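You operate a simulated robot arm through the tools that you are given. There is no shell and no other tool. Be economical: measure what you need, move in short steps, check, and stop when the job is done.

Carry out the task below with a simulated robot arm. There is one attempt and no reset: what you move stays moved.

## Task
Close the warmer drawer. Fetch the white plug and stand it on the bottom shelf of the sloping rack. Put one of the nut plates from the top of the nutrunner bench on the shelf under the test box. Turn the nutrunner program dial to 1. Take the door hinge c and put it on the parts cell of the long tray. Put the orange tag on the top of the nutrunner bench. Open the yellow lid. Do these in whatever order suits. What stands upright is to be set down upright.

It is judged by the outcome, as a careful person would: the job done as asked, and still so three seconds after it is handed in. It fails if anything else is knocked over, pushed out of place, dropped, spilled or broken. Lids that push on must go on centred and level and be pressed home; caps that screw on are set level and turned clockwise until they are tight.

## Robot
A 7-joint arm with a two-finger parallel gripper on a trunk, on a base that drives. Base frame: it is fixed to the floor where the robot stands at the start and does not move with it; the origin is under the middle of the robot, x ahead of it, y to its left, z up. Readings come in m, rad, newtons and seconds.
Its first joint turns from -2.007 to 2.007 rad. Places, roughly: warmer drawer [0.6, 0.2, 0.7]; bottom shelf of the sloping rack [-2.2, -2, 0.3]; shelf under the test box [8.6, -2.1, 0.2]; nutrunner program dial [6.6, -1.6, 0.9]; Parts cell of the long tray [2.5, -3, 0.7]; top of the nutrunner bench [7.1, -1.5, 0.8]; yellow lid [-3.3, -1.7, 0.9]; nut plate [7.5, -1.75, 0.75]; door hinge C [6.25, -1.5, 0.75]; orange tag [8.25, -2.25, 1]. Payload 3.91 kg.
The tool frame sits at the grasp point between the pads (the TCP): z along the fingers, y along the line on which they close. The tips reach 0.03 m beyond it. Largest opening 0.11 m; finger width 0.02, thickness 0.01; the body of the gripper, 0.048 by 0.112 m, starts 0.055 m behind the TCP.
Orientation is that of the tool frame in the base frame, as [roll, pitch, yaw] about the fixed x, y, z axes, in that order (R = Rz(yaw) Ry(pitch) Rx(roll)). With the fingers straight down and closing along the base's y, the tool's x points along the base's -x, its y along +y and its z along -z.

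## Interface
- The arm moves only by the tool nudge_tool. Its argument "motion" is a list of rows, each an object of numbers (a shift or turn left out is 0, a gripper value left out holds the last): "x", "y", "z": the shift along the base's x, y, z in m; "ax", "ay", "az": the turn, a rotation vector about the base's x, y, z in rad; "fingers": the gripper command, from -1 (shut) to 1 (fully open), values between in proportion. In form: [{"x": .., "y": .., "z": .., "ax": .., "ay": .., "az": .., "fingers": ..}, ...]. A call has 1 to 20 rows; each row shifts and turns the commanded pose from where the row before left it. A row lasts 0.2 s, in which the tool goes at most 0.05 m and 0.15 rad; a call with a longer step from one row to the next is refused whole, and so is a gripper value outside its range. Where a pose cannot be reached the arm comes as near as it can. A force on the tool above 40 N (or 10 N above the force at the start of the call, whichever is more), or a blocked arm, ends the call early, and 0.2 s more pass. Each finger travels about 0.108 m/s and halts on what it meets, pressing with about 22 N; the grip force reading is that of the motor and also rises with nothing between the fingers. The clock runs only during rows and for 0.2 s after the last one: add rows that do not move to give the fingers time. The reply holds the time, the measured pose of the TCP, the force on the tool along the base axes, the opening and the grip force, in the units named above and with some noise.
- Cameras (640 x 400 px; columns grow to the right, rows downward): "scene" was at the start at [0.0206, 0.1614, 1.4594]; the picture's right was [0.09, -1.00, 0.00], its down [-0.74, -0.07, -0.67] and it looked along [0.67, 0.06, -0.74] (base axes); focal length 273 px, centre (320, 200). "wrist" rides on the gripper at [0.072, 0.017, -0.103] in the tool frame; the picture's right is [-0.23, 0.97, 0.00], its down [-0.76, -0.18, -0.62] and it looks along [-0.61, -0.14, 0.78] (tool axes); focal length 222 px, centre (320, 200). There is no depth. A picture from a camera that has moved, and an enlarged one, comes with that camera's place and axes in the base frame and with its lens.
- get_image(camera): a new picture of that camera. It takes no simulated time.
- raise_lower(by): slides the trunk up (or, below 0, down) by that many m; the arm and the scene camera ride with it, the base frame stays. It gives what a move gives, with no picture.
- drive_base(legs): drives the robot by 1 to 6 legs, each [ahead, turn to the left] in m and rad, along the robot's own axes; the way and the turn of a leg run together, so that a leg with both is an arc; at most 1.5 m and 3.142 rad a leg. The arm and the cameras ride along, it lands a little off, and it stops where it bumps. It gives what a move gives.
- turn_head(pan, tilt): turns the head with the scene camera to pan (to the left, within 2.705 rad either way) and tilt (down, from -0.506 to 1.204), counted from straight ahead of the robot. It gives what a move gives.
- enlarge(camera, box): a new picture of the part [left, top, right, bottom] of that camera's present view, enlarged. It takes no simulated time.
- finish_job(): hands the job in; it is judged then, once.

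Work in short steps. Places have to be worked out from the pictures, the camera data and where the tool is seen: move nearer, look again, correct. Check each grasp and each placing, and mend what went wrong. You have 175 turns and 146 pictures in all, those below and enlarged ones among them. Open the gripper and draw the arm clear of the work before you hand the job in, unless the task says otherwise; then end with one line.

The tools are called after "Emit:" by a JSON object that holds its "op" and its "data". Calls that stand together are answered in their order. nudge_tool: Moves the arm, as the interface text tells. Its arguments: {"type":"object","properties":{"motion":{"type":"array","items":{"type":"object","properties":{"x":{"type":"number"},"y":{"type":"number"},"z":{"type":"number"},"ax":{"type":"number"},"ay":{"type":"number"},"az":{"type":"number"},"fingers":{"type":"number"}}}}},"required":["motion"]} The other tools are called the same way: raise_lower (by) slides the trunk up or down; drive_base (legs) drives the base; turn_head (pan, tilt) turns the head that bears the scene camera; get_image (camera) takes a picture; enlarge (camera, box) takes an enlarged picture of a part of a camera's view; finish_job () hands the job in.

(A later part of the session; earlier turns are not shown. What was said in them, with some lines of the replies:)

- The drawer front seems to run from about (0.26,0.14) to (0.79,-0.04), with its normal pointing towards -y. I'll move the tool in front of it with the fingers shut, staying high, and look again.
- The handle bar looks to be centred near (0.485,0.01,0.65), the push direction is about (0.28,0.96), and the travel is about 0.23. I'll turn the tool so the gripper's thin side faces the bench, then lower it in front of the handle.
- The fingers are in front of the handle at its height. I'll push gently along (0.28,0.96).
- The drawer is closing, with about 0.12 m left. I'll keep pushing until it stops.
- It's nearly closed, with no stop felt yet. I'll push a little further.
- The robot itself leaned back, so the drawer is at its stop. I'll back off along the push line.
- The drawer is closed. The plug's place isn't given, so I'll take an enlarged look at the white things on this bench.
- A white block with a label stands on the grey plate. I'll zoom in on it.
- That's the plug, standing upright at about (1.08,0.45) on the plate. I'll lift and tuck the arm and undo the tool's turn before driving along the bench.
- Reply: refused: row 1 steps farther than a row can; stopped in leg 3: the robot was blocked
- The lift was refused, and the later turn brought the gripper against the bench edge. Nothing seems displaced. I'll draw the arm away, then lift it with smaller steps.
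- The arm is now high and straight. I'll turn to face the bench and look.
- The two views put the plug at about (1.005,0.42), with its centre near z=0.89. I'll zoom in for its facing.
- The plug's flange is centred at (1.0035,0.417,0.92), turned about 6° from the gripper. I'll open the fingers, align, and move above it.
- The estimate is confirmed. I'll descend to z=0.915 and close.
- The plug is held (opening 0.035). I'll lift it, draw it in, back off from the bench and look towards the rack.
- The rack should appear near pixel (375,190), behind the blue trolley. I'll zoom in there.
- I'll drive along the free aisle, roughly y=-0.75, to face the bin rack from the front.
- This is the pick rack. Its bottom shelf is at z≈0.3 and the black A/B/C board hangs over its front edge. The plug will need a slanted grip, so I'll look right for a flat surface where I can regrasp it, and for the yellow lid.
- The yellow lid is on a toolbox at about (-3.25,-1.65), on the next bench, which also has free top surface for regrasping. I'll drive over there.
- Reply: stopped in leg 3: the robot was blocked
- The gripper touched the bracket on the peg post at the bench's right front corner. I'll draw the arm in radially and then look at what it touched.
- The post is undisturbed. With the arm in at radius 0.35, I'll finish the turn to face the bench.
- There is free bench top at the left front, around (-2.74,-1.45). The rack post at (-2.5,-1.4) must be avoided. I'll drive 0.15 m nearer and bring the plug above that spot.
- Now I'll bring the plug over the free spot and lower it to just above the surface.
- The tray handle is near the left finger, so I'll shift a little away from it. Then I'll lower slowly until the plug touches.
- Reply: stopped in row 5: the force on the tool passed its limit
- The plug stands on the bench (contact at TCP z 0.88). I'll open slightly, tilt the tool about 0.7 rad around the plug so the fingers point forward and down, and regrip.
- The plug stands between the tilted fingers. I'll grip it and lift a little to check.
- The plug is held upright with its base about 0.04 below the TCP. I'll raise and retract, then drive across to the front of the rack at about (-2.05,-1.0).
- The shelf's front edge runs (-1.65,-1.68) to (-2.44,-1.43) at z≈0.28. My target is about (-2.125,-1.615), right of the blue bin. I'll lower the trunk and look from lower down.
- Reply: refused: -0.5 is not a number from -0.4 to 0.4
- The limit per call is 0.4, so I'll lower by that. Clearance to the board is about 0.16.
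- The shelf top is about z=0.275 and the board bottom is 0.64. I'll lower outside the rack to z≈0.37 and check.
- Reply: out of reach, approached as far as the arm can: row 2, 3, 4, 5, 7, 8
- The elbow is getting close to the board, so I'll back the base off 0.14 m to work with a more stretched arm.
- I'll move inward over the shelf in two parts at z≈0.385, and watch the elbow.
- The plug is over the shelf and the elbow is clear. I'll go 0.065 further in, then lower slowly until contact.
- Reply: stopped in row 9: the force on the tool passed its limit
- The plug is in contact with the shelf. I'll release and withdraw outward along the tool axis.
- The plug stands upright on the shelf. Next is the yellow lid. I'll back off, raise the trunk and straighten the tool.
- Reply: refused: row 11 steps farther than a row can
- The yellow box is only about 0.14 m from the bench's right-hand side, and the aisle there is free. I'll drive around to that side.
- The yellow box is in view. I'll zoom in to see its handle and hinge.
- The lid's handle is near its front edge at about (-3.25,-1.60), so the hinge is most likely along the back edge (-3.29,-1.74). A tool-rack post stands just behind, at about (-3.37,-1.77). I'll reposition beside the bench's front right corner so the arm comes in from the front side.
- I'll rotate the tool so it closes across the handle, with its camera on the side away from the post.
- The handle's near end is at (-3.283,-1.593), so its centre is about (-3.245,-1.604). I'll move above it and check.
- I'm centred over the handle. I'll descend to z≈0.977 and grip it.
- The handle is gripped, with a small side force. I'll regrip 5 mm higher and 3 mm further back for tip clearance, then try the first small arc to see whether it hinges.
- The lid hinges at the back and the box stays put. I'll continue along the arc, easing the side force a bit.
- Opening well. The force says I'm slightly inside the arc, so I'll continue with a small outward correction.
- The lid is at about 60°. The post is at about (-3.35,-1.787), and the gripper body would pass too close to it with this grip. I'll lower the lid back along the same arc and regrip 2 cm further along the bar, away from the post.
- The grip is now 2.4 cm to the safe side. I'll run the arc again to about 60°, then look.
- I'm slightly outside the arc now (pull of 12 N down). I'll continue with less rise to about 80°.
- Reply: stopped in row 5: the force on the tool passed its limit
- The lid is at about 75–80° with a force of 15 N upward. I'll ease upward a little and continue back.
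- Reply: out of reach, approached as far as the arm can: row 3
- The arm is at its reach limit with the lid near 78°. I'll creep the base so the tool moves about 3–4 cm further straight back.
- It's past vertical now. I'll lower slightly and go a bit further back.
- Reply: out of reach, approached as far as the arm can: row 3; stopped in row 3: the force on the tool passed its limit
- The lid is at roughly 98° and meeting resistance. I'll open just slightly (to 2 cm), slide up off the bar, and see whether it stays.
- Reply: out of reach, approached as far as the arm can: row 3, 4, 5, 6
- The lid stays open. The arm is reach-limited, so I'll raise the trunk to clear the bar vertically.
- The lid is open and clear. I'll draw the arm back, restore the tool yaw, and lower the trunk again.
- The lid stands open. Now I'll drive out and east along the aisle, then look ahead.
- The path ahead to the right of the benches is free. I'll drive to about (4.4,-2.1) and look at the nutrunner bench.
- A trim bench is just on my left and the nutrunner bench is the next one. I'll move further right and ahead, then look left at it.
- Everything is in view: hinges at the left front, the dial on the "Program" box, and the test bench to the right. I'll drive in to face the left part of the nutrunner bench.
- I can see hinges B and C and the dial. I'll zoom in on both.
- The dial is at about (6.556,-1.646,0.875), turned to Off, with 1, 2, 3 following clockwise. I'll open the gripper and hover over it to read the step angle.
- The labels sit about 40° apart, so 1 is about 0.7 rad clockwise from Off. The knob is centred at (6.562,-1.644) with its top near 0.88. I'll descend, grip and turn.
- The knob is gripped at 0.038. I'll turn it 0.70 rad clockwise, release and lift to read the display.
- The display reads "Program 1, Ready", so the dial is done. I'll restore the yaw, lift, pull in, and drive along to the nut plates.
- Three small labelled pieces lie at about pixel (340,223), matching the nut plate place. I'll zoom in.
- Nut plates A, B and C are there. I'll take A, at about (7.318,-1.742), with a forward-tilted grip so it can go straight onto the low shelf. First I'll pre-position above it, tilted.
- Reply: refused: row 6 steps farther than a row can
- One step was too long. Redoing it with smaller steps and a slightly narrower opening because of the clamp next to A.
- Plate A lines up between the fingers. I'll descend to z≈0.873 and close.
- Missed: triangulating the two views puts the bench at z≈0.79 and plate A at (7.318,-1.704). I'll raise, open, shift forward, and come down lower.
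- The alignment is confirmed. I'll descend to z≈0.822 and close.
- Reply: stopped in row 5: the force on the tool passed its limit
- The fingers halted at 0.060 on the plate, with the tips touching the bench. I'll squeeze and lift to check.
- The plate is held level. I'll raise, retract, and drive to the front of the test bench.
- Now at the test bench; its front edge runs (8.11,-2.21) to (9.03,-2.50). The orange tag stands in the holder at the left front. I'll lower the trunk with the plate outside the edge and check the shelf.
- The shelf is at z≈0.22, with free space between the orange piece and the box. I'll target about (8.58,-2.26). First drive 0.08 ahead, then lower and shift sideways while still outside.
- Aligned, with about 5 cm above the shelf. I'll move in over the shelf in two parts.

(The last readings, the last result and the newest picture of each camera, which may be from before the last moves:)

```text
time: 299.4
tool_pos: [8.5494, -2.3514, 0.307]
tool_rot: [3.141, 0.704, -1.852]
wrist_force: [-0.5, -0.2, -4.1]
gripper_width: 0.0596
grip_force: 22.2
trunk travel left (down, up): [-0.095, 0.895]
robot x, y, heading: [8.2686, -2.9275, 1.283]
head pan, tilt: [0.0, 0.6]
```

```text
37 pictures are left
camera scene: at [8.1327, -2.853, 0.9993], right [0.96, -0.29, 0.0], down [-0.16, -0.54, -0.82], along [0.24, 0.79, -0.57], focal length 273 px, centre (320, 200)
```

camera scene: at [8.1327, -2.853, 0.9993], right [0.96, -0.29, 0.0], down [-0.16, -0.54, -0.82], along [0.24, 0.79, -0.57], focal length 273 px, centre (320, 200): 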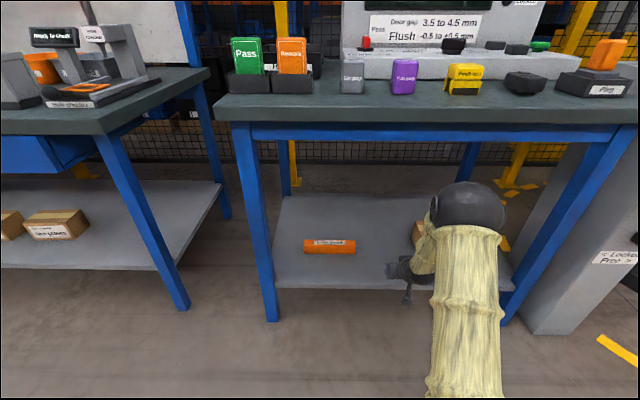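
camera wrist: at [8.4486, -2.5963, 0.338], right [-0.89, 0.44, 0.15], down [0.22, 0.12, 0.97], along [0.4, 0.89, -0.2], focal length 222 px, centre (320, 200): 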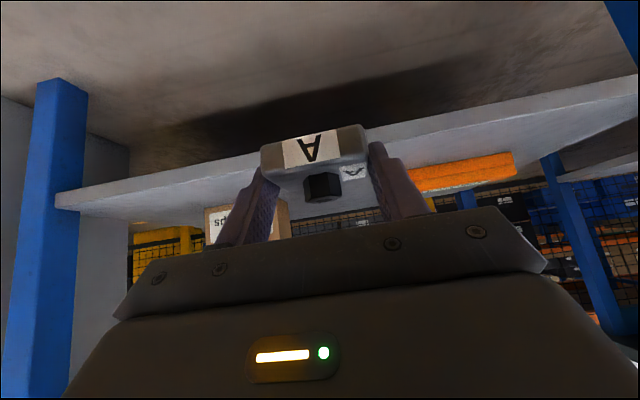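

The elbow is dropping and clear. I'll go the remaining 9 cm in and lower slowly to contact.

Emit:
{"op": "nudge_tool", "data": {"motion": [{"x": 0.015, "y": 0.044}, {"x": 0.015, "y": 0.044}, {"z": -0.02}, {"z": -0.01}, {"z": -0.008}, {"z": -0.008}, {"z": -0.008}, {"z": -0.008}, {"z": -0.008}]}}

Emit:
{"op": "get_image", "data": {"camera": "wrist"}}

```text
time: 301.2
tool_pos: [8.5788, -2.2606, 0.2541]
tool_rot: [-3.141, 0.721, -1.85]
wrist_force: [-0.5, -1.3, 13.6]
gripper_width: 0.0599
grip_force: 22.1
trunk travel left (down, up): [-0.095, 0.895]
robot x, y, heading: [8.2704, -2.9236, 1.279]
head pan, tilt: [0.0, 0.6]
stopped in row 9: the force on the tool passed its limit (the readings are from after the stop); the commanded pose is now the measured one
```

```text
36 pictures are left
camera wrist: at [8.5278, -2.3734, 0.2833], right [-0.89, 0.43, 0.15], down [0.21, 0.1, 0.97], along [0.41, 0.9, -0.18], focal length 222 px, centre (320, 200)
```

wrist: 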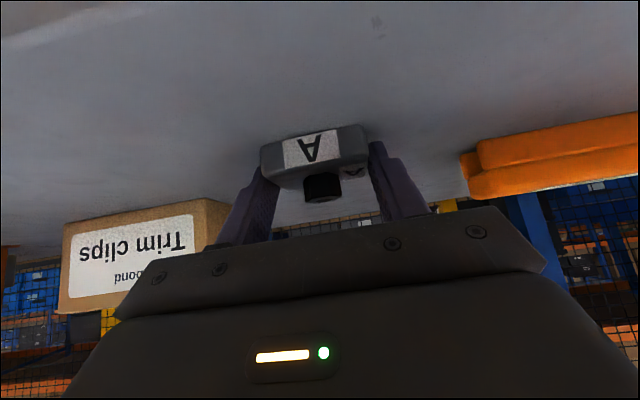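

The plate rests on the shelf. I'll release and withdraw.

Emit:
{"op": "nudge_tool", "data": {"motion": [{"fingers": 0.35}, {"fingers": 0.35}, {"fingers": 0.35}, {"x": -0.006, "y": -0.018, "z": 0.022}, {"x": -0.008, "y": -0.027, "z": 0.03}, {"x": -0.012, "y": -0.042}, {"x": -0.012, "y": -0.042}, {"x": -0.012, "y": -0.042}, {"x": -0.012, "y": -0.042}]}}

Emit:
{"op": "get_image", "data": {"camera": "scene"}}

```text
time: 303.2
tool_pos: [8.5164, -2.4755, 0.3027]
tool_rot: [-3.14, 0.716, -1.85]
wrist_force: [0.7, 0.7, -0.2]
gripper_width: 0.0741
grip_force: 0.1
trunk travel left (down, up): [-0.095, 0.895]
robot x, y, heading: [8.2705, -2.9282, 1.278]
head pan, tilt: [0.0, 0.6]
```

```text
35 pictures are left
camera scene: at [8.1327, -2.8531, 0.9993], right [0.96, -0.29, 0.0], down [-0.16, -0.54, -0.82], along [0.24, 0.79, -0.57], focal length 273 px, centre (320, 200)
```

scene: 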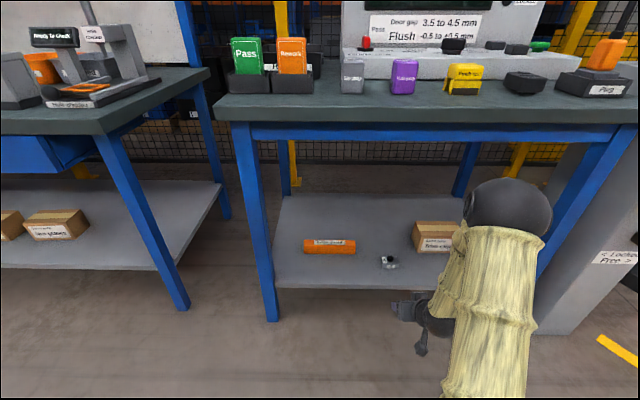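

The nut plate is placed upright. Now the orange tag: I'll back off, raise the trunk, and straighten the tool.

Emit:
{"op": "drive_base", "data": {"legs": [[-0.15, 0]]}}

Emit:
{"op": "raise_lower", "data": {"by": 0.4}}

Emit:
{"op": "raise_lower", "data": {"by": 0.2}}

Emit:
{"op": "nudge_tool", "data": {"motion": [{"z": 0.05}, {"z": 0.05}, {"z": 0.05}, {"z": 0.05}, {"z": 0.05}, {"ax": -0.1337, "ay": 0.0413}, {"ax": -0.1337, "ay": 0.0413}, {"ax": -0.1337, "ay": 0.0413}, {"ax": -0.1337, "ay": 0.0413}, {"ax": -0.1337, "ay": 0.0413}, {"ax": -0.015, "ay": 0.005}, {"x": -0.045}, {"x": -0.045}, {"x": -0.045}, {"x": -0.045}, {"x": -0.045}]}}

Emit:
{"op": "drive_base", "data": {"legs": [[0.3, 0]]}}

Emit:
{"op": "get_image", "data": {"camera": "wrist"}}

```text
time: 304.6
tool_pos: [8.4744, -2.6161, 0.3023]
tool_rot: [-3.141, 0.717, -1.85]
wrist_force: [0.4, 1.2, 0.1]
gripper_width: 0.0743
grip_force: 0.0
trunk travel left (down, up): [-0.095, 0.895]
robot x, y, heading: [8.2269, -3.0682, 1.278]
head pan, tilt: [0.0, 0.6]
```

```text
time: 308.4
tool_pos: [8.4744, -2.6156, 0.7025]
tool_rot: [-3.14, 0.719, -1.852]
wrist_force: [0.0, -0.1, -0.2]
gripper_width: 0.0745
grip_force: 0.1
trunk travel left (down, up): [-0.495, 0.495]
robot x, y, heading: [8.23, -3.0685, 1.277]
head pan, tilt: [0.0, 0.6]
```

```text
time: 310.6
tool_pos: [8.4753, -2.616, 0.9009]
tool_rot: [-3.14, 0.719, -1.852]
wrist_force: [-0.2, 0.1, 0.5]
gripper_width: 0.0745
grip_force: 0.2
trunk travel left (down, up): [-0.695, 0.295]
robot x, y, heading: [8.2287, -3.0672, 1.28]
head pan, tilt: [0.0, 0.6]
```

```text
time: 314.0
tool_pos: [8.2499, -2.6163, 1.152]
tool_rot: [3.132, 0.0, -1.859]
wrist_force: [-0.4, -0.5, 0.5]
gripper_width: 0.0745
grip_force: 0.0
trunk travel left (down, up): [-0.695, 0.295]
robot x, y, heading: [8.2256, -3.0672, 1.279]
head pan, tilt: [0.0, 0.6]
```

```text
time: 316.0
tool_pos: [8.3338, -2.3275, 1.1517]
tool_rot: [3.128, 0.002, -1.853]
wrist_force: [0.4, 0.1, -1.3]
gripper_width: 0.0742
grip_force: 0.0
trunk travel left (down, up): [-0.695, 0.295]
robot x, y, heading: [8.3153, -2.777, 1.281]
head pan, tilt: [0.0, 0.6]
```

```text
34 pictures are left
camera wrist: at [8.2976, -2.3924, 1.2553], right [-0.87, 0.49, 0.01], down [0.39, 0.68, 0.62], along [0.3, 0.55, -0.78], focal length 222 px, centre (320, 200)
```

wrist: 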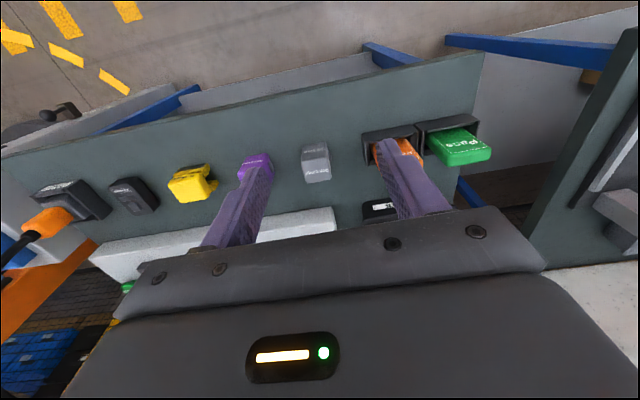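

The right finger hides the orange tag. I'll zoom in with the scene camera.

Emit:
{"op": "enlarge", "data": {"camera": "scene", "box": [220, 230, 380, 340]}}

```text
3.64 times, centred on (300, 285) of scene
camera zoom: at [8.1764, -2.7062, 1.5993], right [0.96, -0.28, 0.0], down [-0.16, -0.54, -0.82], along [0.23, 0.79, -0.57], focal length 994 px, centre (393, -109)
```

zoom: 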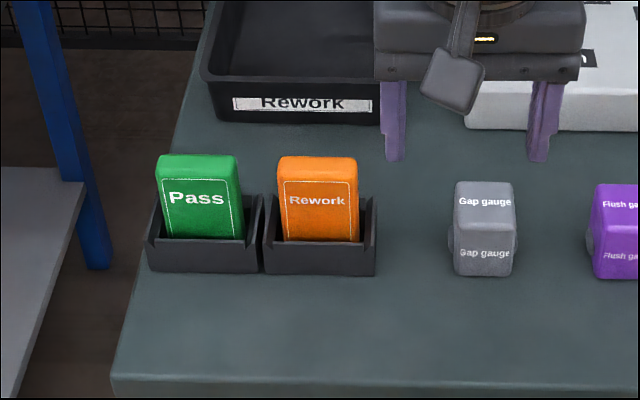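

The tag is a block about 0.068 wide and 0.1 tall, standing in a tray near (8.27,-2.14), with its top at about 0.90. I'll move above it and look through the wrist camera.

Emit:
{"op": "nudge_tool", "data": {"motion": [{"x": -0.02, "y": 0.04, "fingers": 0.55}, {"x": -0.02, "y": 0.04}, {"x": -0.022, "y": 0.04}, {"y": 0.045}, {"z": -0.045}, {"z": -0.045}, {"z": -0.03}]}}

Emit:
{"op": "get_image", "data": {"camera": "wrist"}}

Emit:
{"op": "enlarge", "data": {"camera": "scene", "box": [220, 230, 380, 340]}}

```text
time: 317.6
tool_pos: [8.2707, -2.1639, 1.0329]
tool_rot: [3.13, 0.003, -1.852]
wrist_force: [0.4, 0.0, -0.2]
gripper_width: 0.0854
grip_force: 0.0
trunk travel left (down, up): [-0.695, 0.295]
robot x, y, heading: [8.3144, -2.7785, 1.282]
head pan, tilt: [0.0, 0.6]
```

```text
32 pictures are left
camera wrist: at [8.2351, -2.2279, 1.1361], right [-0.87, 0.49, 0.01], down [0.39, 0.68, 0.62], along [0.3, 0.55, -0.78], focal length 222 px, centre (320, 200)
```

wrist: 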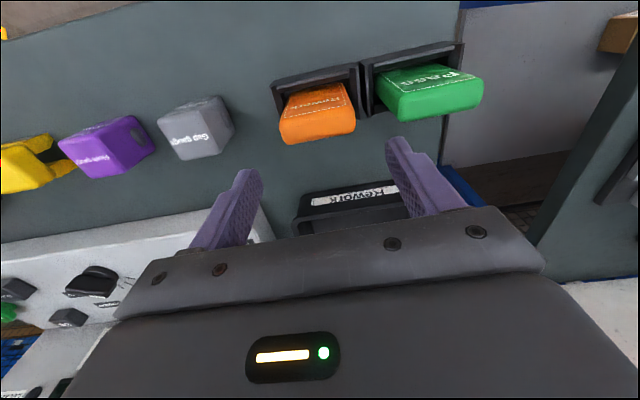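

```text
3.64 times, centred on (300, 285) of scene
camera zoom: at [8.176, -2.7069, 1.5993], right [0.96, -0.28, 0.0], down [-0.16, -0.54, -0.82], along [0.24, 0.79, -0.57], focal length 994 px, centre (393, -109)
```

zoom: 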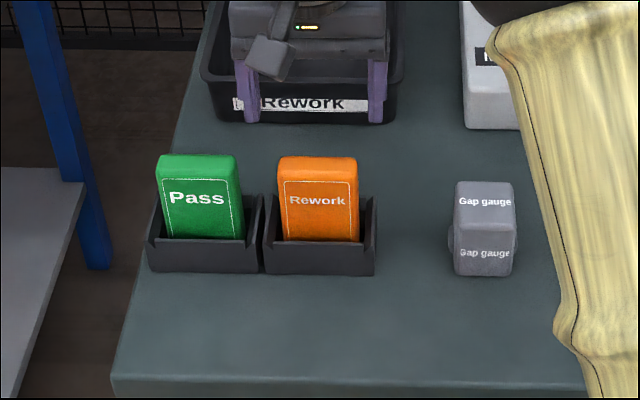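

The tag top is at (8.27,-2.163,0.94), directly below the tool. I'll descend to z=0.932, close, and lift straight up out of the tray.

Emit:
{"op": "nudge_tool", "data": {"motion": [{"z": -0.04}, {"z": -0.04}, {"z": -0.021}, {"fingers": -1}, {"fingers": -1}, {"fingers": -1}, {"z": 0.03}, {"z": 0.04}, {"z": 0.05}, {"z": 0.05}]}}

Emit:
{"op": "get_image", "data": {"camera": "wrist"}}

Emit:
{"op": "enlarge", "data": {"camera": "scene", "box": [200, 180, 380, 340]}}

```text
time: 319.8
tool_pos: [8.2727, -2.1636, 1.1014]
tool_rot: [3.129, 0.002, -1.852]
wrist_force: [0.3, 0.0, -1.0]
gripper_width: 0.0661
grip_force: 21.6
trunk travel left (down, up): [-0.695, 0.295]
robot x, y, heading: [8.3142, -2.781, 1.277]
head pan, tilt: [0.0, 0.6]
```

```text
30 pictures are left
camera wrist: at [8.2358, -2.2286, 1.2052], right [-0.87, 0.49, 0.01], down [0.39, 0.68, 0.62], along [0.3, 0.55, -0.78], focal length 222 px, centre (320, 200)
```

wrist: 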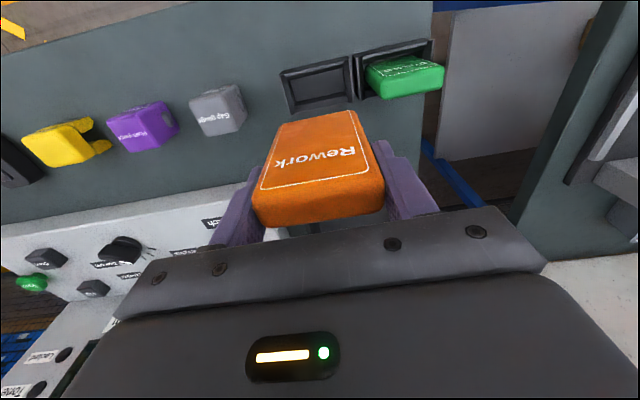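

```text
2.50 times, centred on (290, 260) of scene
camera zoom: at [8.1761, -2.7078, 1.5993], right [0.96, -0.29, 0.0], down [-0.16, -0.54, -0.83], along [0.24, 0.79, -0.56], focal length 684 px, centre (395, 50)
```

zoom: 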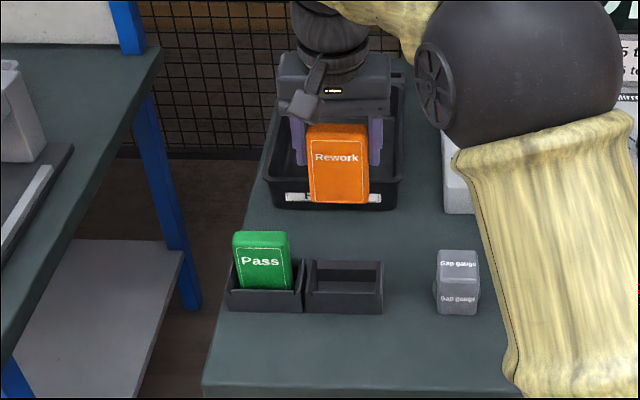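

The orange tag is held, its base about 0.087 below the TCP. I'll carry it to a free spot near the nutrunner bench's front, about (7.11,-1.79).

Emit:
{"op": "nudge_tool", "data": {"motion": [{"z": 0.04}, {"y": -0.045}, {"y": -0.045}, {"y": -0.045}]}}

Emit:
{"op": "drive_base", "data": {"legs": [[-0.4, 0], [0, 1.318], [1.46, 0], [0, -1.32]]}}

Emit:
{"op": "turn_head", "data": {"pan": 0.0, "tilt": 0.75}}

Emit:
{"op": "get_image", "data": {"camera": "scene"}}

```text
time: 320.8
tool_pos: [8.2727, -2.2999, 1.1416]
tool_rot: [3.129, 0.004, -1.851]
wrist_force: [-0.3, -0.5, -1.6]
gripper_width: 0.066
grip_force: 21.9
trunk travel left (down, up): [-0.695, 0.295]
robot x, y, heading: [8.314, -2.7817, 1.284]
head pan, tilt: [0.0, 0.6]
```

```text
time: 336.7
tool_pos: [6.9111, -1.9274, 1.1402]
tool_rot: [3.129, 0.001, -1.854]
wrist_force: [0.0, 0.3, -1.7]
gripper_width: 0.0657
grip_force: 22.0
trunk travel left (down, up): [-0.695, 0.295]
robot x, y, heading: [6.9515, -2.4079, 1.274]
head pan, tilt: [0.0, 0.6]
```

```text
time: 337.4
tool_pos: [6.9097, -1.9282, 1.1413]
tool_rot: [3.129, 0.001, -1.856]
wrist_force: [-1.0, -0.2, -0.9]
gripper_width: 0.066
grip_force: 22.6
trunk travel left (down, up): [-0.695, 0.295]
robot x, y, heading: [6.946, -2.4078, 1.273]
head pan, tilt: [0.0, 0.75]
```

```text
28 pictures are left
camera scene: at [6.8101, -2.3403, 1.5865], right [0.96, -0.29, 0.0], down [-0.2, -0.65, -0.73], along [0.21, 0.7, -0.68], focal length 273 px, centre (320, 200)
```

scene: 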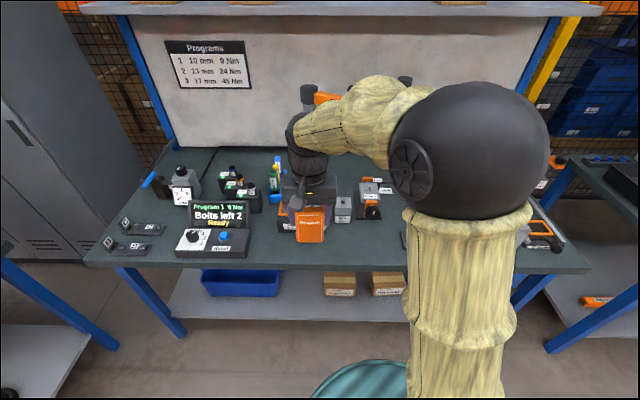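

The spot shows free at pixel (355,245). I'll move the tag above it and lower it to a few cm above the bench.

Emit:
{"op": "nudge_tool", "data": {"motion": [{"x": 0.04, "y": 0.027}, {"x": 0.04, "y": 0.027}, {"x": 0.04, "y": 0.027}, {"x": 0.04, "y": 0.027}, {"x": 0.04, "y": 0.027}, {"z": -0.05}, {"z": -0.05}, {"z": -0.05}, {"z": -0.05}]}}

Emit:
{"op": "get_image", "data": {"camera": "wrist"}}

Emit:
{"op": "enlarge", "data": {"camera": "scene", "box": [260, 150, 440, 280]}}

```text
time: 339.4
tool_pos: [7.1094, -1.791, 0.9402]
tool_rot: [3.13, 0.001, -1.856]
wrist_force: [-0.6, -1.1, -0.4]
gripper_width: 0.0661
grip_force: 21.9
trunk travel left (down, up): [-0.695, 0.295]
robot x, y, heading: [6.9445, -2.4082, 1.279]
head pan, tilt: [0.0, 0.75]
```

```text
27 pictures are left
camera wrist: at [7.0732, -1.8557, 1.0429], right [-0.87, 0.49, 0.01], down [0.39, 0.68, 0.62], along [0.3, 0.55, -0.78], focal length 222 px, centre (320, 200)
```

wrist: 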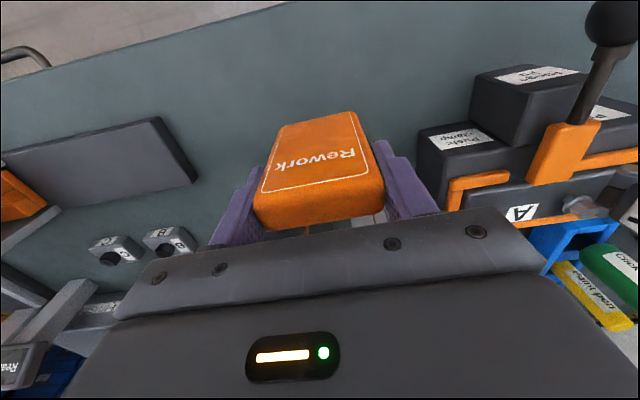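

```text
3.08 times, centred on (350, 215) of scene
camera zoom: at [6.8104, -2.3393, 1.5864], right [0.96, -0.29, 0.0], down [-0.2, -0.65, -0.73], along [0.21, 0.7, -0.68], focal length 841 px, centre (228, 154)
```

zoom: 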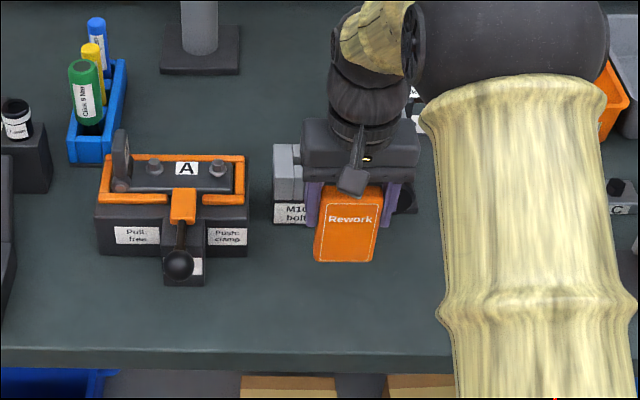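

Clear of the M10 block and clamp. I'll lower slowly to contact.

Emit:
{"op": "nudge_tool", "data": {"motion": [{"z": -0.03}, {"z": -0.015}, {"z": -0.008}, {"z": -0.006}, {"z": -0.006}, {"z": -0.006}, {"z": -0.006}, {"z": -0.006}]}}

```text
time: 341.2
tool_pos: [7.1108, -1.794, 0.8602]
tool_rot: [3.129, 0.003, -1.858]
wrist_force: [2.7, -0.6, 19.5]
gripper_width: 0.066
grip_force: 22.4
trunk travel left (down, up): [-0.695, 0.295]
robot x, y, heading: [6.949, -2.409, 1.279]
head pan, tilt: [0.0, 0.75]
```

Contact (19 N), so the tag stands on the bench. I'll release and rise.

Emit:
{"op": "nudge_tool", "data": {"motion": [{"z": 0.002}, {"fingers": 0.5}, {"fingers": 0.5}, {"z": 0.03}, {"z": 0.05}, {"z": 0.05}, {"z": 0.05}, {"z": 0.05}]}}

Emit:
{"op": "get_image", "data": {"camera": "wrist"}}

```text
time: 343.0
tool_pos: [7.1087, -1.7916, 1.0909]
tool_rot: [3.129, 0.001, -1.857]
wrist_force: [0.1, -0.1, 1.0]
gripper_width: 0.0826
grip_force: 0.1
trunk travel left (down, up): [-0.695, 0.295]
robot x, y, heading: [6.9473, -2.4075, 1.27]
head pan, tilt: [0.0, 0.75]
```

```text
25 pictures are left
camera wrist: at [7.0724, -1.8565, 1.1942], right [-0.87, 0.49, 0.01], down [0.39, 0.68, 0.62], along [0.3, 0.55, -0.78], focal length 222 px, centre (320, 200)
```

wrist: 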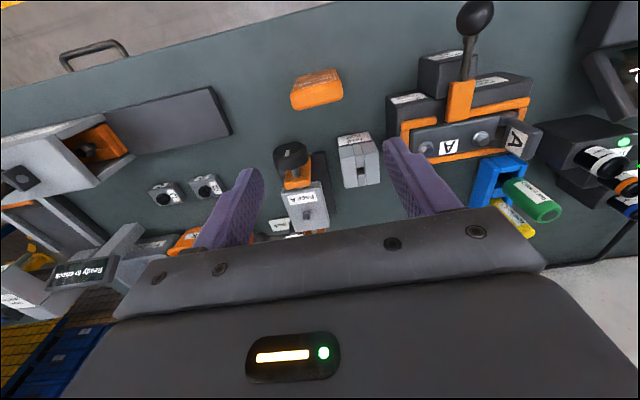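

The tag stands on the bench. Next is hinge C at about (6.392,-1.502). I'll retract and drive back to that stance.

Emit:
{"op": "nudge_tool", "data": {"motion": [{"z": 0.05}, {"y": -0.045, "x": -0.01}, {"y": -0.045, "x": -0.01}, {"y": -0.045, "x": -0.01}]}}

Emit:
{"op": "drive_base", "data": {"legs": [[0, 1.389], [0.66, 0], [0, -1.38]]}}

```text
time: 344.0
tool_pos: [7.0802, -1.9291, 1.1416]
tool_rot: [3.13, 0.005, -1.856]
wrist_force: [0.3, 0.2, 0.9]
gripper_width: 0.0823
grip_force: 0.1
trunk travel left (down, up): [-0.695, 0.295]
robot x, y, heading: [6.9482, -2.4081, 1.28]
head pan, tilt: [0.0, 0.75]
```

```text
time: 354.5
tool_pos: [6.4843, -1.6293, 1.1401]
tool_rot: [3.13, 0.003, -1.849]
wrist_force: [-0.4, -0.3, -0.4]
gripper_width: 0.0824
grip_force: 0.1
trunk travel left (down, up): [-0.695, 0.295]
robot x, y, heading: [6.3528, -2.1087, 1.283]
head pan, tilt: [0.0, 0.75]
```

I'll turn the tool 90° and move it above hinge C with a 7 cm opening.

Emit:
{"op": "nudge_tool", "data": {"motion": [{"az": -0.1442, "fingers": 0.27}, {"az": -0.1442}, {"az": -0.1442}, {"az": -0.1442}, {"az": -0.1442}, {"az": -0.1442}, {"az": -0.1442}, {"az": -0.1442}, {"az": -0.1442}, {"az": -0.1442}, {"az": -0.1442}, {"x": -0.031, "y": 0.037}, {"x": -0.031, "y": 0.037}, {"x": -0.03, "y": 0.037}, {"y": 0.016, "z": -0.04}, {"z": -0.05}, {"z": -0.05}, {"z": -0.05}]}}

Emit:
{"op": "get_image", "data": {"camera": "wrist"}}

Emit:
{"op": "enlarge", "data": {"camera": "scene", "box": [260, 150, 440, 290]}}

```text
time: 358.3
tool_pos: [6.3942, -1.5008, 0.9496]
tool_rot: [3.129, 0.003, 2.848]
wrist_force: [0.1, 0.7, 0.2]
gripper_width: 0.0699
grip_force: 0.1
trunk travel left (down, up): [-0.695, 0.295]
robot x, y, heading: [6.3537, -2.1138, 1.278]
head pan, tilt: [0.0, 0.75]
```

```text
24 pictures are left
camera wrist: at [6.3272, -1.4641, 1.0525], right [0.5, 0.87, 0.01], down [0.67, -0.4, 0.62], along [0.54, -0.3, -0.78], focal length 222 px, centre (320, 200)
```

wrist: 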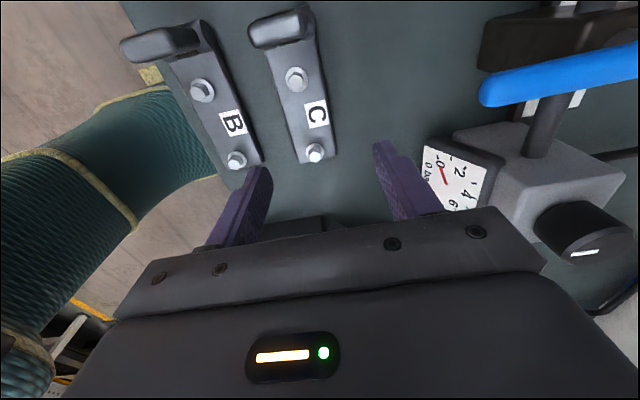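

```text
2.86 times, centred on (350, 220) of scene
camera zoom: at [6.2154, -2.042, 1.5864], right [0.96, -0.29, 0.0], down [-0.2, -0.65, -0.73], along [0.21, 0.7, -0.68], focal length 781 px, centre (234, 143)
```

zoom: 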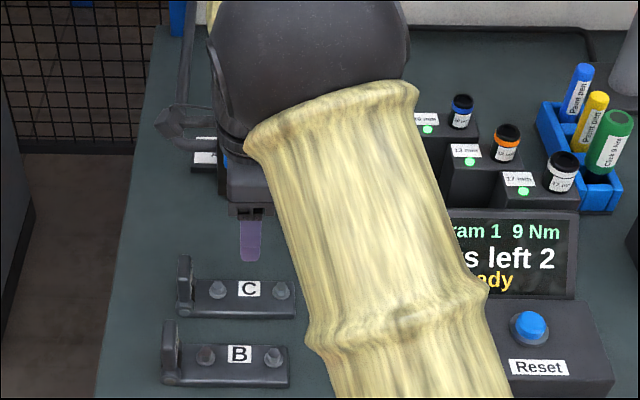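

Hinge C is confirmed at (6.391,-1.507). I'll descend to z≈0.823 and grip across the bar.

Emit:
{"op": "nudge_tool", "data": {"motion": [{"x": -0.003, "y": -0.006, "z": -0.04}, {"z": -0.04}, {"z": -0.03}, {"z": -0.012}, {"z": -0.004}, {"fingers": -1}, {"fingers": -1}, {"fingers": -1}]}}

Emit:
{"op": "get_image", "data": {"camera": "wrist"}}

```text
time: 359.6
tool_pos: [6.3877, -1.5104, 0.8306]
tool_rot: [3.131, 0.001, 2.848]
wrist_force: [-2.7, -18.0, 26.9]
gripper_width: 0.05
grip_force: 21.9
trunk travel left (down, up): [-0.695, 0.295]
robot x, y, heading: [6.353, -2.1085, 1.277]
head pan, tilt: [0.0, 0.75]
stopped in row 6: the force on the tool passed its limit (the readings are from after the stop); the commanded pose is now the measured one
```

```text
22 pictures are left
camera wrist: at [6.322, -1.4734, 0.9334], right [0.5, 0.87, 0.01], down [0.68, -0.4, 0.62], along [0.54, -0.3, -0.78], focal length 222 px, centre (320, 200)
```

wrist: 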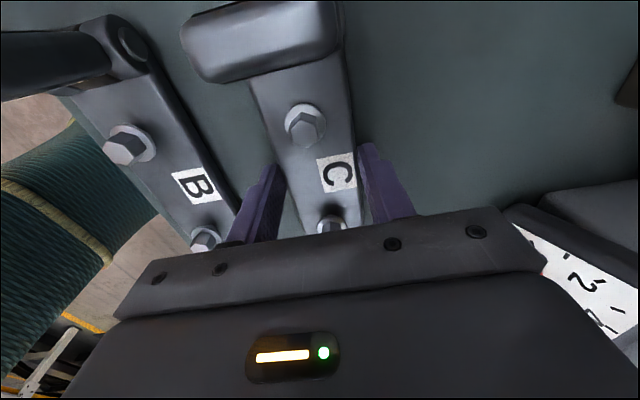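

The fingers stopped on the bar, which is 0.05 wide, with the tips on the bench. I'll ease up 2 mm, squeeze, and lift.

Emit:
{"op": "nudge_tool", "data": {"motion": [{"z": 0.002, "fingers": -1}, {"fingers": -1}, {"z": 0.02}, {"z": 0.04}, {"z": 0.05}]}}

Emit:
{"op": "get_image", "data": {"camera": "wrist"}}

```text
time: 360.8
tool_pos: [6.3889, -1.5072, 0.94]
tool_rot: [3.129, 0.0, 2.849]
wrist_force: [0.2, -0.3, -4.7]
gripper_width: 0.0497
grip_force: 22.0
trunk travel left (down, up): [-0.695, 0.295]
robot x, y, heading: [6.3547, -2.1104, 1.278]
head pan, tilt: [0.0, 0.75]
```

```text
21 pictures are left
camera wrist: at [6.3219, -1.4723, 1.0432], right [0.5, 0.87, 0.01], down [0.68, -0.4, 0.62], along [0.54, -0.3, -0.78], focal length 222 px, centre (320, 200)
```

wrist: 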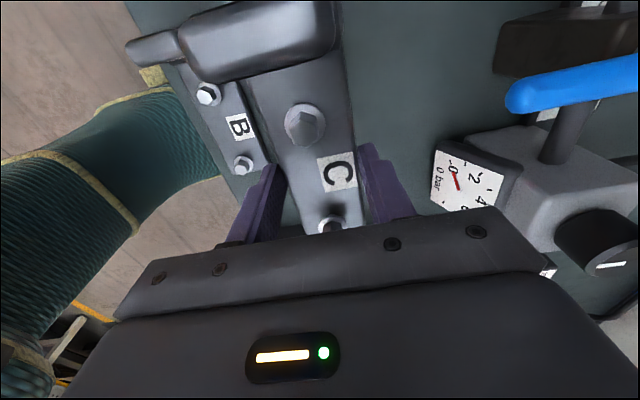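

Hinge C is held, its underside about 0.033 below the TCP. I'll raise, retract, and drive towards the long tray.

Emit:
{"op": "nudge_tool", "data": {"motion": [{"z": 0.05}, {"z": 0.05}, {"z": 0.05}, {"z": 0.05}, {"y": -0.045}, {"y": -0.045}, {"y": -0.045}]}}

Emit:
{"op": "drive_base", "data": {"legs": [[-0.45, 0], [0, 1.787], [1.4, 0], [1.1, 0]]}}

Emit:
{"op": "turn_head", "data": {"pan": 0.4, "tilt": 0.5}}

Emit:
{"op": "get_image", "data": {"camera": "scene"}}

```text
time: 362.4
tool_pos: [6.3877, -1.6434, 1.1409]
tool_rot: [3.127, 0.0, 2.848]
wrist_force: [-0.3, 0.3, -4.4]
gripper_width: 0.0499
grip_force: 21.9
trunk travel left (down, up): [-0.695, 0.295]
robot x, y, heading: [6.3542, -2.1126, 1.28]
head pan, tilt: [0.0, 0.75]
```

```text
time: 381.1
tool_pos: [3.2875, -2.386, 1.1385]
tool_rot: [3.131, 0.0, -1.671]
wrist_force: [-0.4, -0.5, -5.0]
gripper_width: 0.0496
grip_force: 21.7
trunk travel left (down, up): [-0.695, 0.295]
robot x, y, heading: [3.7527, -2.3294, 3.048]
head pan, tilt: [0.0, 0.75]
```

```text
time: 382.0
tool_pos: [3.2875, -2.387, 1.1384]
tool_rot: [3.132, 0.0, -1.672]
wrist_force: [0.0, -0.2, -4.7]
gripper_width: 0.0497
grip_force: 21.9
trunk travel left (down, up): [-0.695, 0.295]
robot x, y, heading: [3.7529, -2.3304, 3.045]
head pan, tilt: [0.4, 0.499]
```

```text
20 pictures are left
camera scene: at [3.7127, -2.5143, 1.6083], right [-0.3, 0.95, 0.0], down [0.46, 0.14, -0.88], along [-0.84, -0.26, -0.48], focal length 273 px, centre (320, 200)
```

scene: 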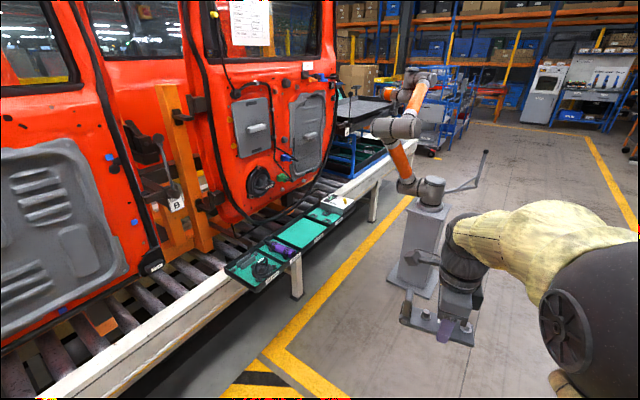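

The long green tray hangs on the conveyor's side. I'll zoom in on its cells.

Emit:
{"op": "enlarge", "data": {"camera": "scene", "box": [210, 180, 370, 300]}}

```text
3.33 times, centred on (290, 240) of scene
camera zoom: at [3.7127, -2.5143, 1.6083], right [-0.3, 0.95, 0.0], down [0.46, 0.14, -0.88], along [-0.84, -0.26, -0.48], focal length 911 px, centre (420, 67)
```

zoom: 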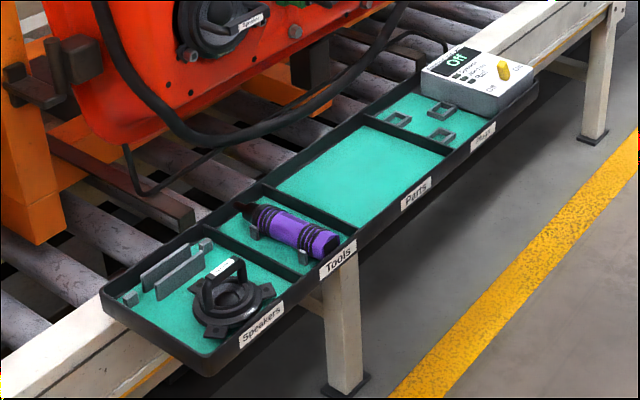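

The Parts cell is the empty one, centred at about (2.567,-2.97). There is another robot arm on a pedestal near (2.0,-2.3), so I'll pull my arm in, stop at about (2.85,-2.37), and turn to face the tray.

Emit:
{"op": "nudge_tool", "data": {"motion": [{"x": 0.04}, {"x": 0.04}]}}

Emit:
{"op": "drive_base", "data": {"legs": [[0, 0.14], [0.88, 0], [0, 1.22]]}}

Emit:
{"op": "turn_head", "data": {"pan": 0.0, "tilt": 0.7}}

Emit:
{"op": "get_image", "data": {"camera": "scene"}}

```text
time: 382.6
tool_pos: [3.3691, -2.3873, 1.1388]
tool_rot: [3.129, -0.001, -1.672]
wrist_force: [0.6, -0.9, -5.1]
gripper_width: 0.0498
grip_force: 22.4
trunk travel left (down, up): [-0.695, 0.295]
robot x, y, heading: [3.7525, -2.3309, 3.046]
head pan, tilt: [0.4, 0.499]
```

```text
time: 390.9
tool_pos: [2.8478, -2.7586, 1.1386]
tool_rot: [3.13, -0.001, -0.307]
wrist_force: [0.3, -0.1, -5.2]
gripper_width: 0.0497
grip_force: 22.1
trunk travel left (down, up): [-0.695, 0.295]
robot x, y, heading: [2.8693, -2.3735, -1.875]
head pan, tilt: [0.4, 0.499]
```

```text
time: 391.8
tool_pos: [2.8497, -2.759, 1.1394]
tool_rot: [3.129, 0.001, -0.307]
wrist_force: [-1.4, -0.2, -5.4]
gripper_width: 0.0498
grip_force: 22.0
trunk travel left (down, up): [-0.695, 0.295]
robot x, y, heading: [2.8691, -2.3695, -1.873]
head pan, tilt: [0.0, 0.7]
```

```text
18 pictures are left
camera scene: at [3.0122, -2.4383, 1.5907], right [-0.96, 0.3, 0.0], down [0.19, 0.62, -0.76], along [-0.23, -0.73, -0.64], focal length 273 px, centre (320, 200)
```

scene: 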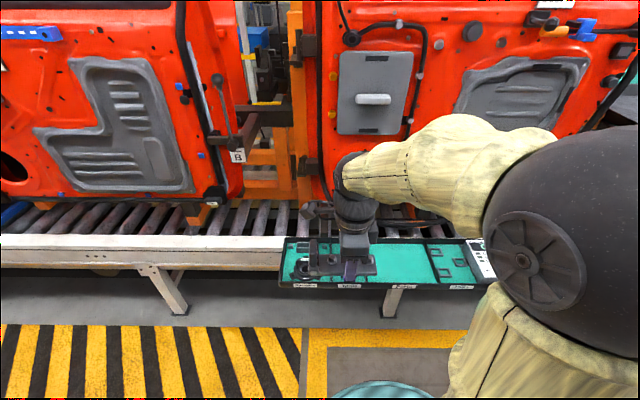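

Combining both views, the tray floor is at z≈0.68 and the Parts cell centre is about (2.488,-3.0). I'll drive 0.1 closer, lower the trunk 0.12, and move above it.

Emit:
{"op": "drive_base", "data": {"legs": [[0.1, 0]]}}

Emit:
{"op": "raise_lower", "data": {"by": -0.12}}

Emit:
{"op": "nudge_tool", "data": {"motion": [{"x": -0.043, "y": -0.0176}, {"x": -0.043, "y": -0.0176}, {"x": -0.043, "y": -0.0176}, {"x": -0.043, "y": -0.0176}, {"x": -0.043, "y": -0.0176}, {"x": -0.043, "y": -0.0176}, {"x": -0.043, "y": -0.0176}, {"x": -0.043, "y": -0.0176}, {"z": -0.04}, {"z": -0.04}, {"z": -0.04}]}}

Emit:
{"op": "get_image", "data": {"camera": "wrist"}}

Emit:
{"op": "get_image", "data": {"camera": "scene"}}

```text
time: 392.9
tool_pos: [2.8185, -2.854, 1.138]
tool_rot: [3.129, 0.0, -0.308]
wrist_force: [-0.6, -0.7, -5.0]
gripper_width: 0.0498
grip_force: 21.9
trunk travel left (down, up): [-0.695, 0.295]
robot x, y, heading: [2.844, -2.4675, -1.871]
head pan, tilt: [0.0, 0.7]
```

```text
time: 394.4
tool_pos: [2.8194, -2.8531, 1.0199]
tool_rot: [3.131, 0.0, -0.307]
wrist_force: [-0.4, 0.1, -4.6]
gripper_width: 0.0498
grip_force: 21.5
trunk travel left (down, up): [-0.575, 0.415]
robot x, y, heading: [2.8417, -2.4618, -1.872]
head pan, tilt: [0.0, 0.7]
```

```text
time: 396.8
tool_pos: [2.4728, -2.9955, 0.8981]
tool_rot: [3.131, 0.0, -0.307]
wrist_force: [-0.1, -0.2, -5.3]
gripper_width: 0.0498
grip_force: 21.6
trunk travel left (down, up): [-0.575, 0.415]
robot x, y, heading: [2.8414, -2.4595, -1.873]
head pan, tilt: [0.0, 0.7]
```

```text
17 pictures are left
camera wrist: at [2.5364, -3.0309, 1.0016], right [-0.51, -0.86, 0.01], down [-0.67, 0.41, 0.62], along [-0.54, 0.31, -0.78], focal length 222 px, centre (320, 200)
```

wrist: 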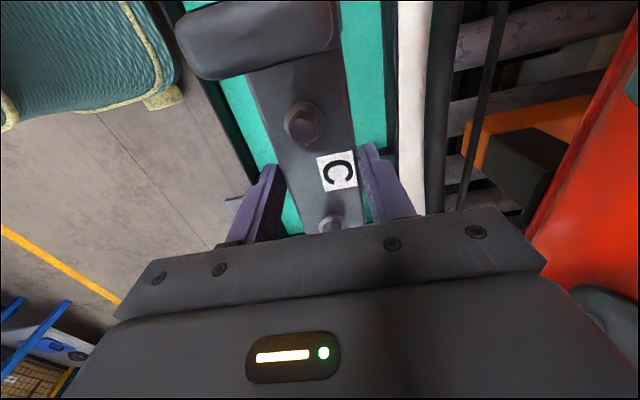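

```text
16 pictures are left
camera scene: at [2.9819, -2.5336, 1.4707], right [-0.95, 0.3, 0.0], down [0.19, 0.62, -0.76], along [-0.23, -0.73, -0.64], focal length 273 px, centre (320, 200)
```

scene: 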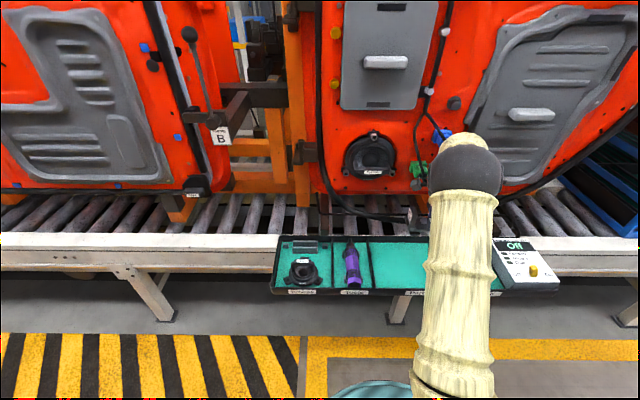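

I'm over the cell. I'll centre by about 2 cm and lower carefully until the hinge rests.

Emit:
{"op": "nudge_tool", "data": {"motion": [{"x": 0.022, "y": 0.006}, {"z": -0.04}, {"z": -0.04}, {"z": -0.03}, {"z": -0.01}, {"z": -0.01}, {"z": -0.008}, {"z": -0.008}, {"z": -0.008}, {"z": -0.008}, {"z": -0.008}, {"z": -0.008}, {"z": -0.008}, {"z": -0.008}]}}

Emit:
{"op": "get_image", "data": {"camera": "wrist"}}

```text
time: 399.6
tool_pos: [2.497, -2.9892, 0.7226]
tool_rot: [3.123, 0.0, -0.306]
wrist_force: [7.6, 9.4, 23.2]
gripper_width: 0.05
grip_force: 21.9
trunk travel left (down, up): [-0.575, 0.415]
robot x, y, heading: [2.8447, -2.4641, -1.875]
head pan, tilt: [0.0, 0.7]
stopped in row 14: the force on the tool passed its limit (the readings are from after the stop); the commanded pose is now the measured one
```

```text
15 pictures are left
camera wrist: at [2.5602, -3.024, 0.8257], right [-0.51, -0.86, 0.02], down [-0.67, 0.41, 0.62], along [-0.54, 0.3, -0.78], focal length 222 px, centre (320, 200)
```

wrist: 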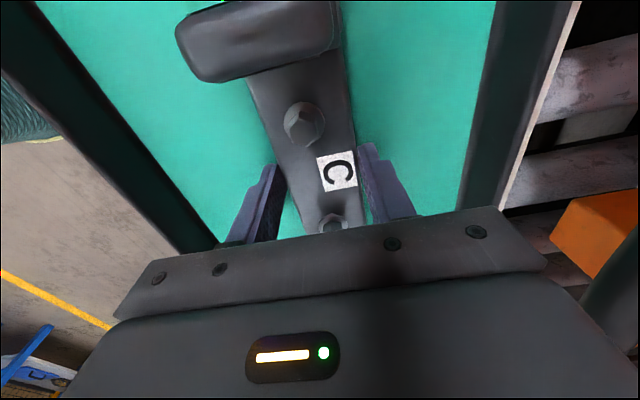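

The hinge rests on the cell floor with margin all round. I'll release and rise.

Emit:
{"op": "nudge_tool", "data": {"motion": [{"z": 0.001}, {"fingers": 0.2}, {"fingers": 0.2}, {"z": 0.03}, {"z": 0.05}, {"z": 0.05}, {"z": 0.05}, {"z": 0.05}, {"z": 0.05}]}}

Emit:
{"op": "get_image", "data": {"camera": "wrist"}}

```text
time: 401.6
tool_pos: [2.4956, -2.9903, 1.0014]
tool_rot: [3.123, 0.003, -0.305]
wrist_force: [0.2, -0.3, -0.2]
gripper_width: 0.0662
grip_force: 0.2
trunk travel left (down, up): [-0.575, 0.415]
robot x, y, heading: [2.8412, -2.4655, -1.87]
head pan, tilt: [0.0, 0.7]
```

```text
14 pictures are left
camera wrist: at [2.5593, -3.0255, 1.1049], right [-0.51, -0.86, 0.02], down [-0.67, 0.41, 0.62], along [-0.54, 0.31, -0.78], focal length 222 px, centre (320, 200)
```

wrist: 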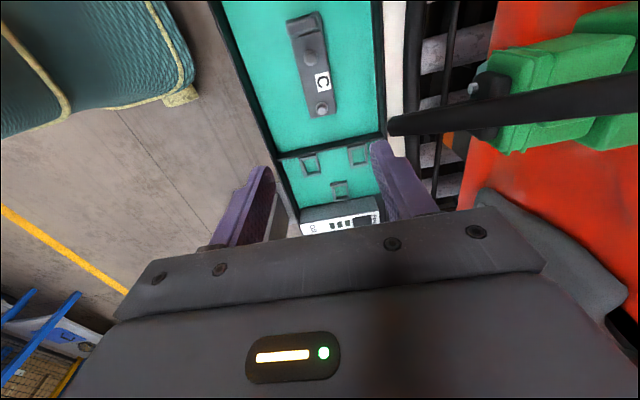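

Hinge C lies in the Parts cell. I'll draw the arm clear toward the robot and do a last check.

Emit:
{"op": "nudge_tool", "data": {"motion": [{"x": 0.014, "y": 0.044}, {"x": 0.014, "y": 0.044}, {"x": 0.014, "y": 0.044}, {"z": 0.05}, {"z": 0.05}, {"fingers": 1}, {}]}}

Emit:
{"op": "drive_base", "data": {"legs": [[-0.3, 0]]}}

Emit:
{"op": "get_image", "data": {"camera": "scene"}}

```text
time: 403.2
tool_pos: [2.5381, -2.8587, 1.1013]
tool_rot: [3.125, 0.002, -0.306]
wrist_force: [-0.1, -0.1, 0.1]
gripper_width: 0.1097
grip_force: 0.0
trunk travel left (down, up): [-0.575, 0.415]
robot x, y, heading: [2.8412, -2.4634, -1.877]
head pan, tilt: [0.0, 0.7]
```

```text
time: 405.3
tool_pos: [2.6283, -2.5699, 1.1014]
tool_rot: [3.122, 0.003, -0.308]
wrist_force: [0.5, 0.1, -0.3]
gripper_width: 0.1101
grip_force: 0.2
trunk travel left (down, up): [-0.575, 0.415]
robot x, y, heading: [2.9295, -2.1749, -1.869]
head pan, tilt: [0.0, 0.7]
```

```text
13 pictures are left
camera scene: at [3.0726, -2.2426, 1.4707], right [-0.96, 0.3, 0.0], down [0.19, 0.62, -0.77], along [-0.23, -0.73, -0.64], focal length 273 px, centre (320, 200)
```

scene: 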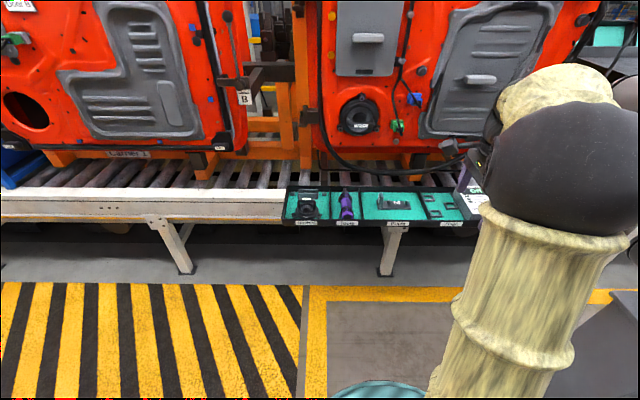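

The hinge is in the Parts cell. I'll take two quick distant checks, of the drawer and the tag.

Emit:
{"op": "turn_head", "data": {"pan": -2.03, "tilt": 0.25}}

Emit:
{"op": "enlarge", "data": {"camera": "scene", "box": [220, 120, 420, 260]}}

Emit:
{"op": "turn_head", "data": {"pan": 1.96, "tilt": 0.25}}

Emit:
{"op": "enlarge", "data": {"camera": "scene", "box": [240, 120, 400, 240]}}

```text
time: 407.3
tool_pos: [2.6277, -2.5696, 1.1011]
tool_rot: [3.122, 0.002, -0.306]
wrist_force: [0.3, -0.7, -0.3]
gripper_width: 0.11
grip_force: 0.1
trunk travel left (down, up): [-0.575, 0.415]
robot x, y, heading: [2.93, -2.1771, -1.874]
head pan, tilt: [-2.03, 0.25]
```

```text
2.86 times, centred on (320, 190) of scene
camera zoom: at [3.0297, -2.0978, 1.5115], right [0.69, 0.73, 0.0], down [0.18, -0.17, -0.97], along [-0.7, 0.67, -0.25], focal length 781 px, centre (320, 229)
```

zoom: 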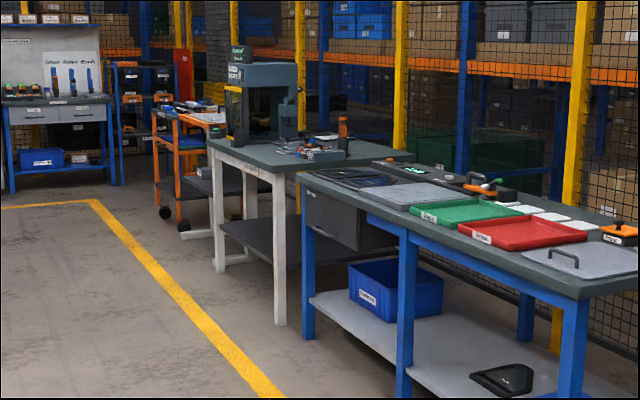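

```text
time: 410.5
tool_pos: [2.6286, -2.5713, 1.1012]
tool_rot: [3.122, 0.001, -0.307]
wrist_force: [0.1, -0.5, 0.4]
gripper_width: 0.1101
grip_force: 0.1
trunk travel left (down, up): [-0.575, 0.415]
robot x, y, heading: [2.9308, -2.1754, -1.872]
head pan, tilt: [1.96, 0.25]
```

```text
3.33 times, centred on (320, 180) of scene
camera zoom: at [3.1905, -2.1537, 1.5116], right [0.09, -1.0, 0.0], down [-0.25, -0.02, -0.97], along [0.97, 0.09, -0.25], focal length 911 px, centre (320, 267)
```

zoom: 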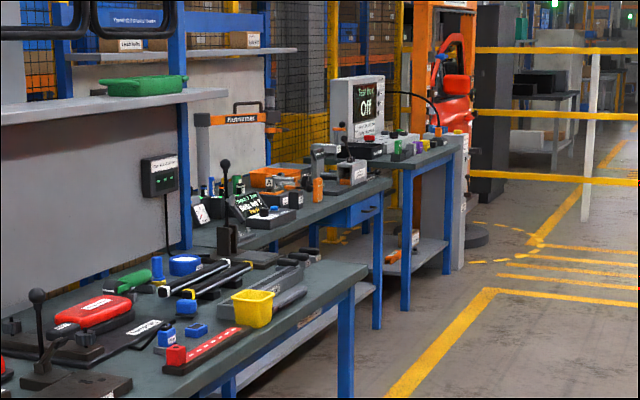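

The drawer is shut flush, the orange tag stands on the nutrunner bench, and nothing looks disturbed. The gripper is open and clear, so I'm handing in.

Emit:
{"op": "finish_job", "data": {}}

```text
The job is handed in.
```

All seven tasks are done: drawer closed, plug on the rack's bottom shelf, nut plate A under the test box, dial on program 1, hinge C in the Parts cell, orange tag on the nutrunner bench, and the yellow lid open.
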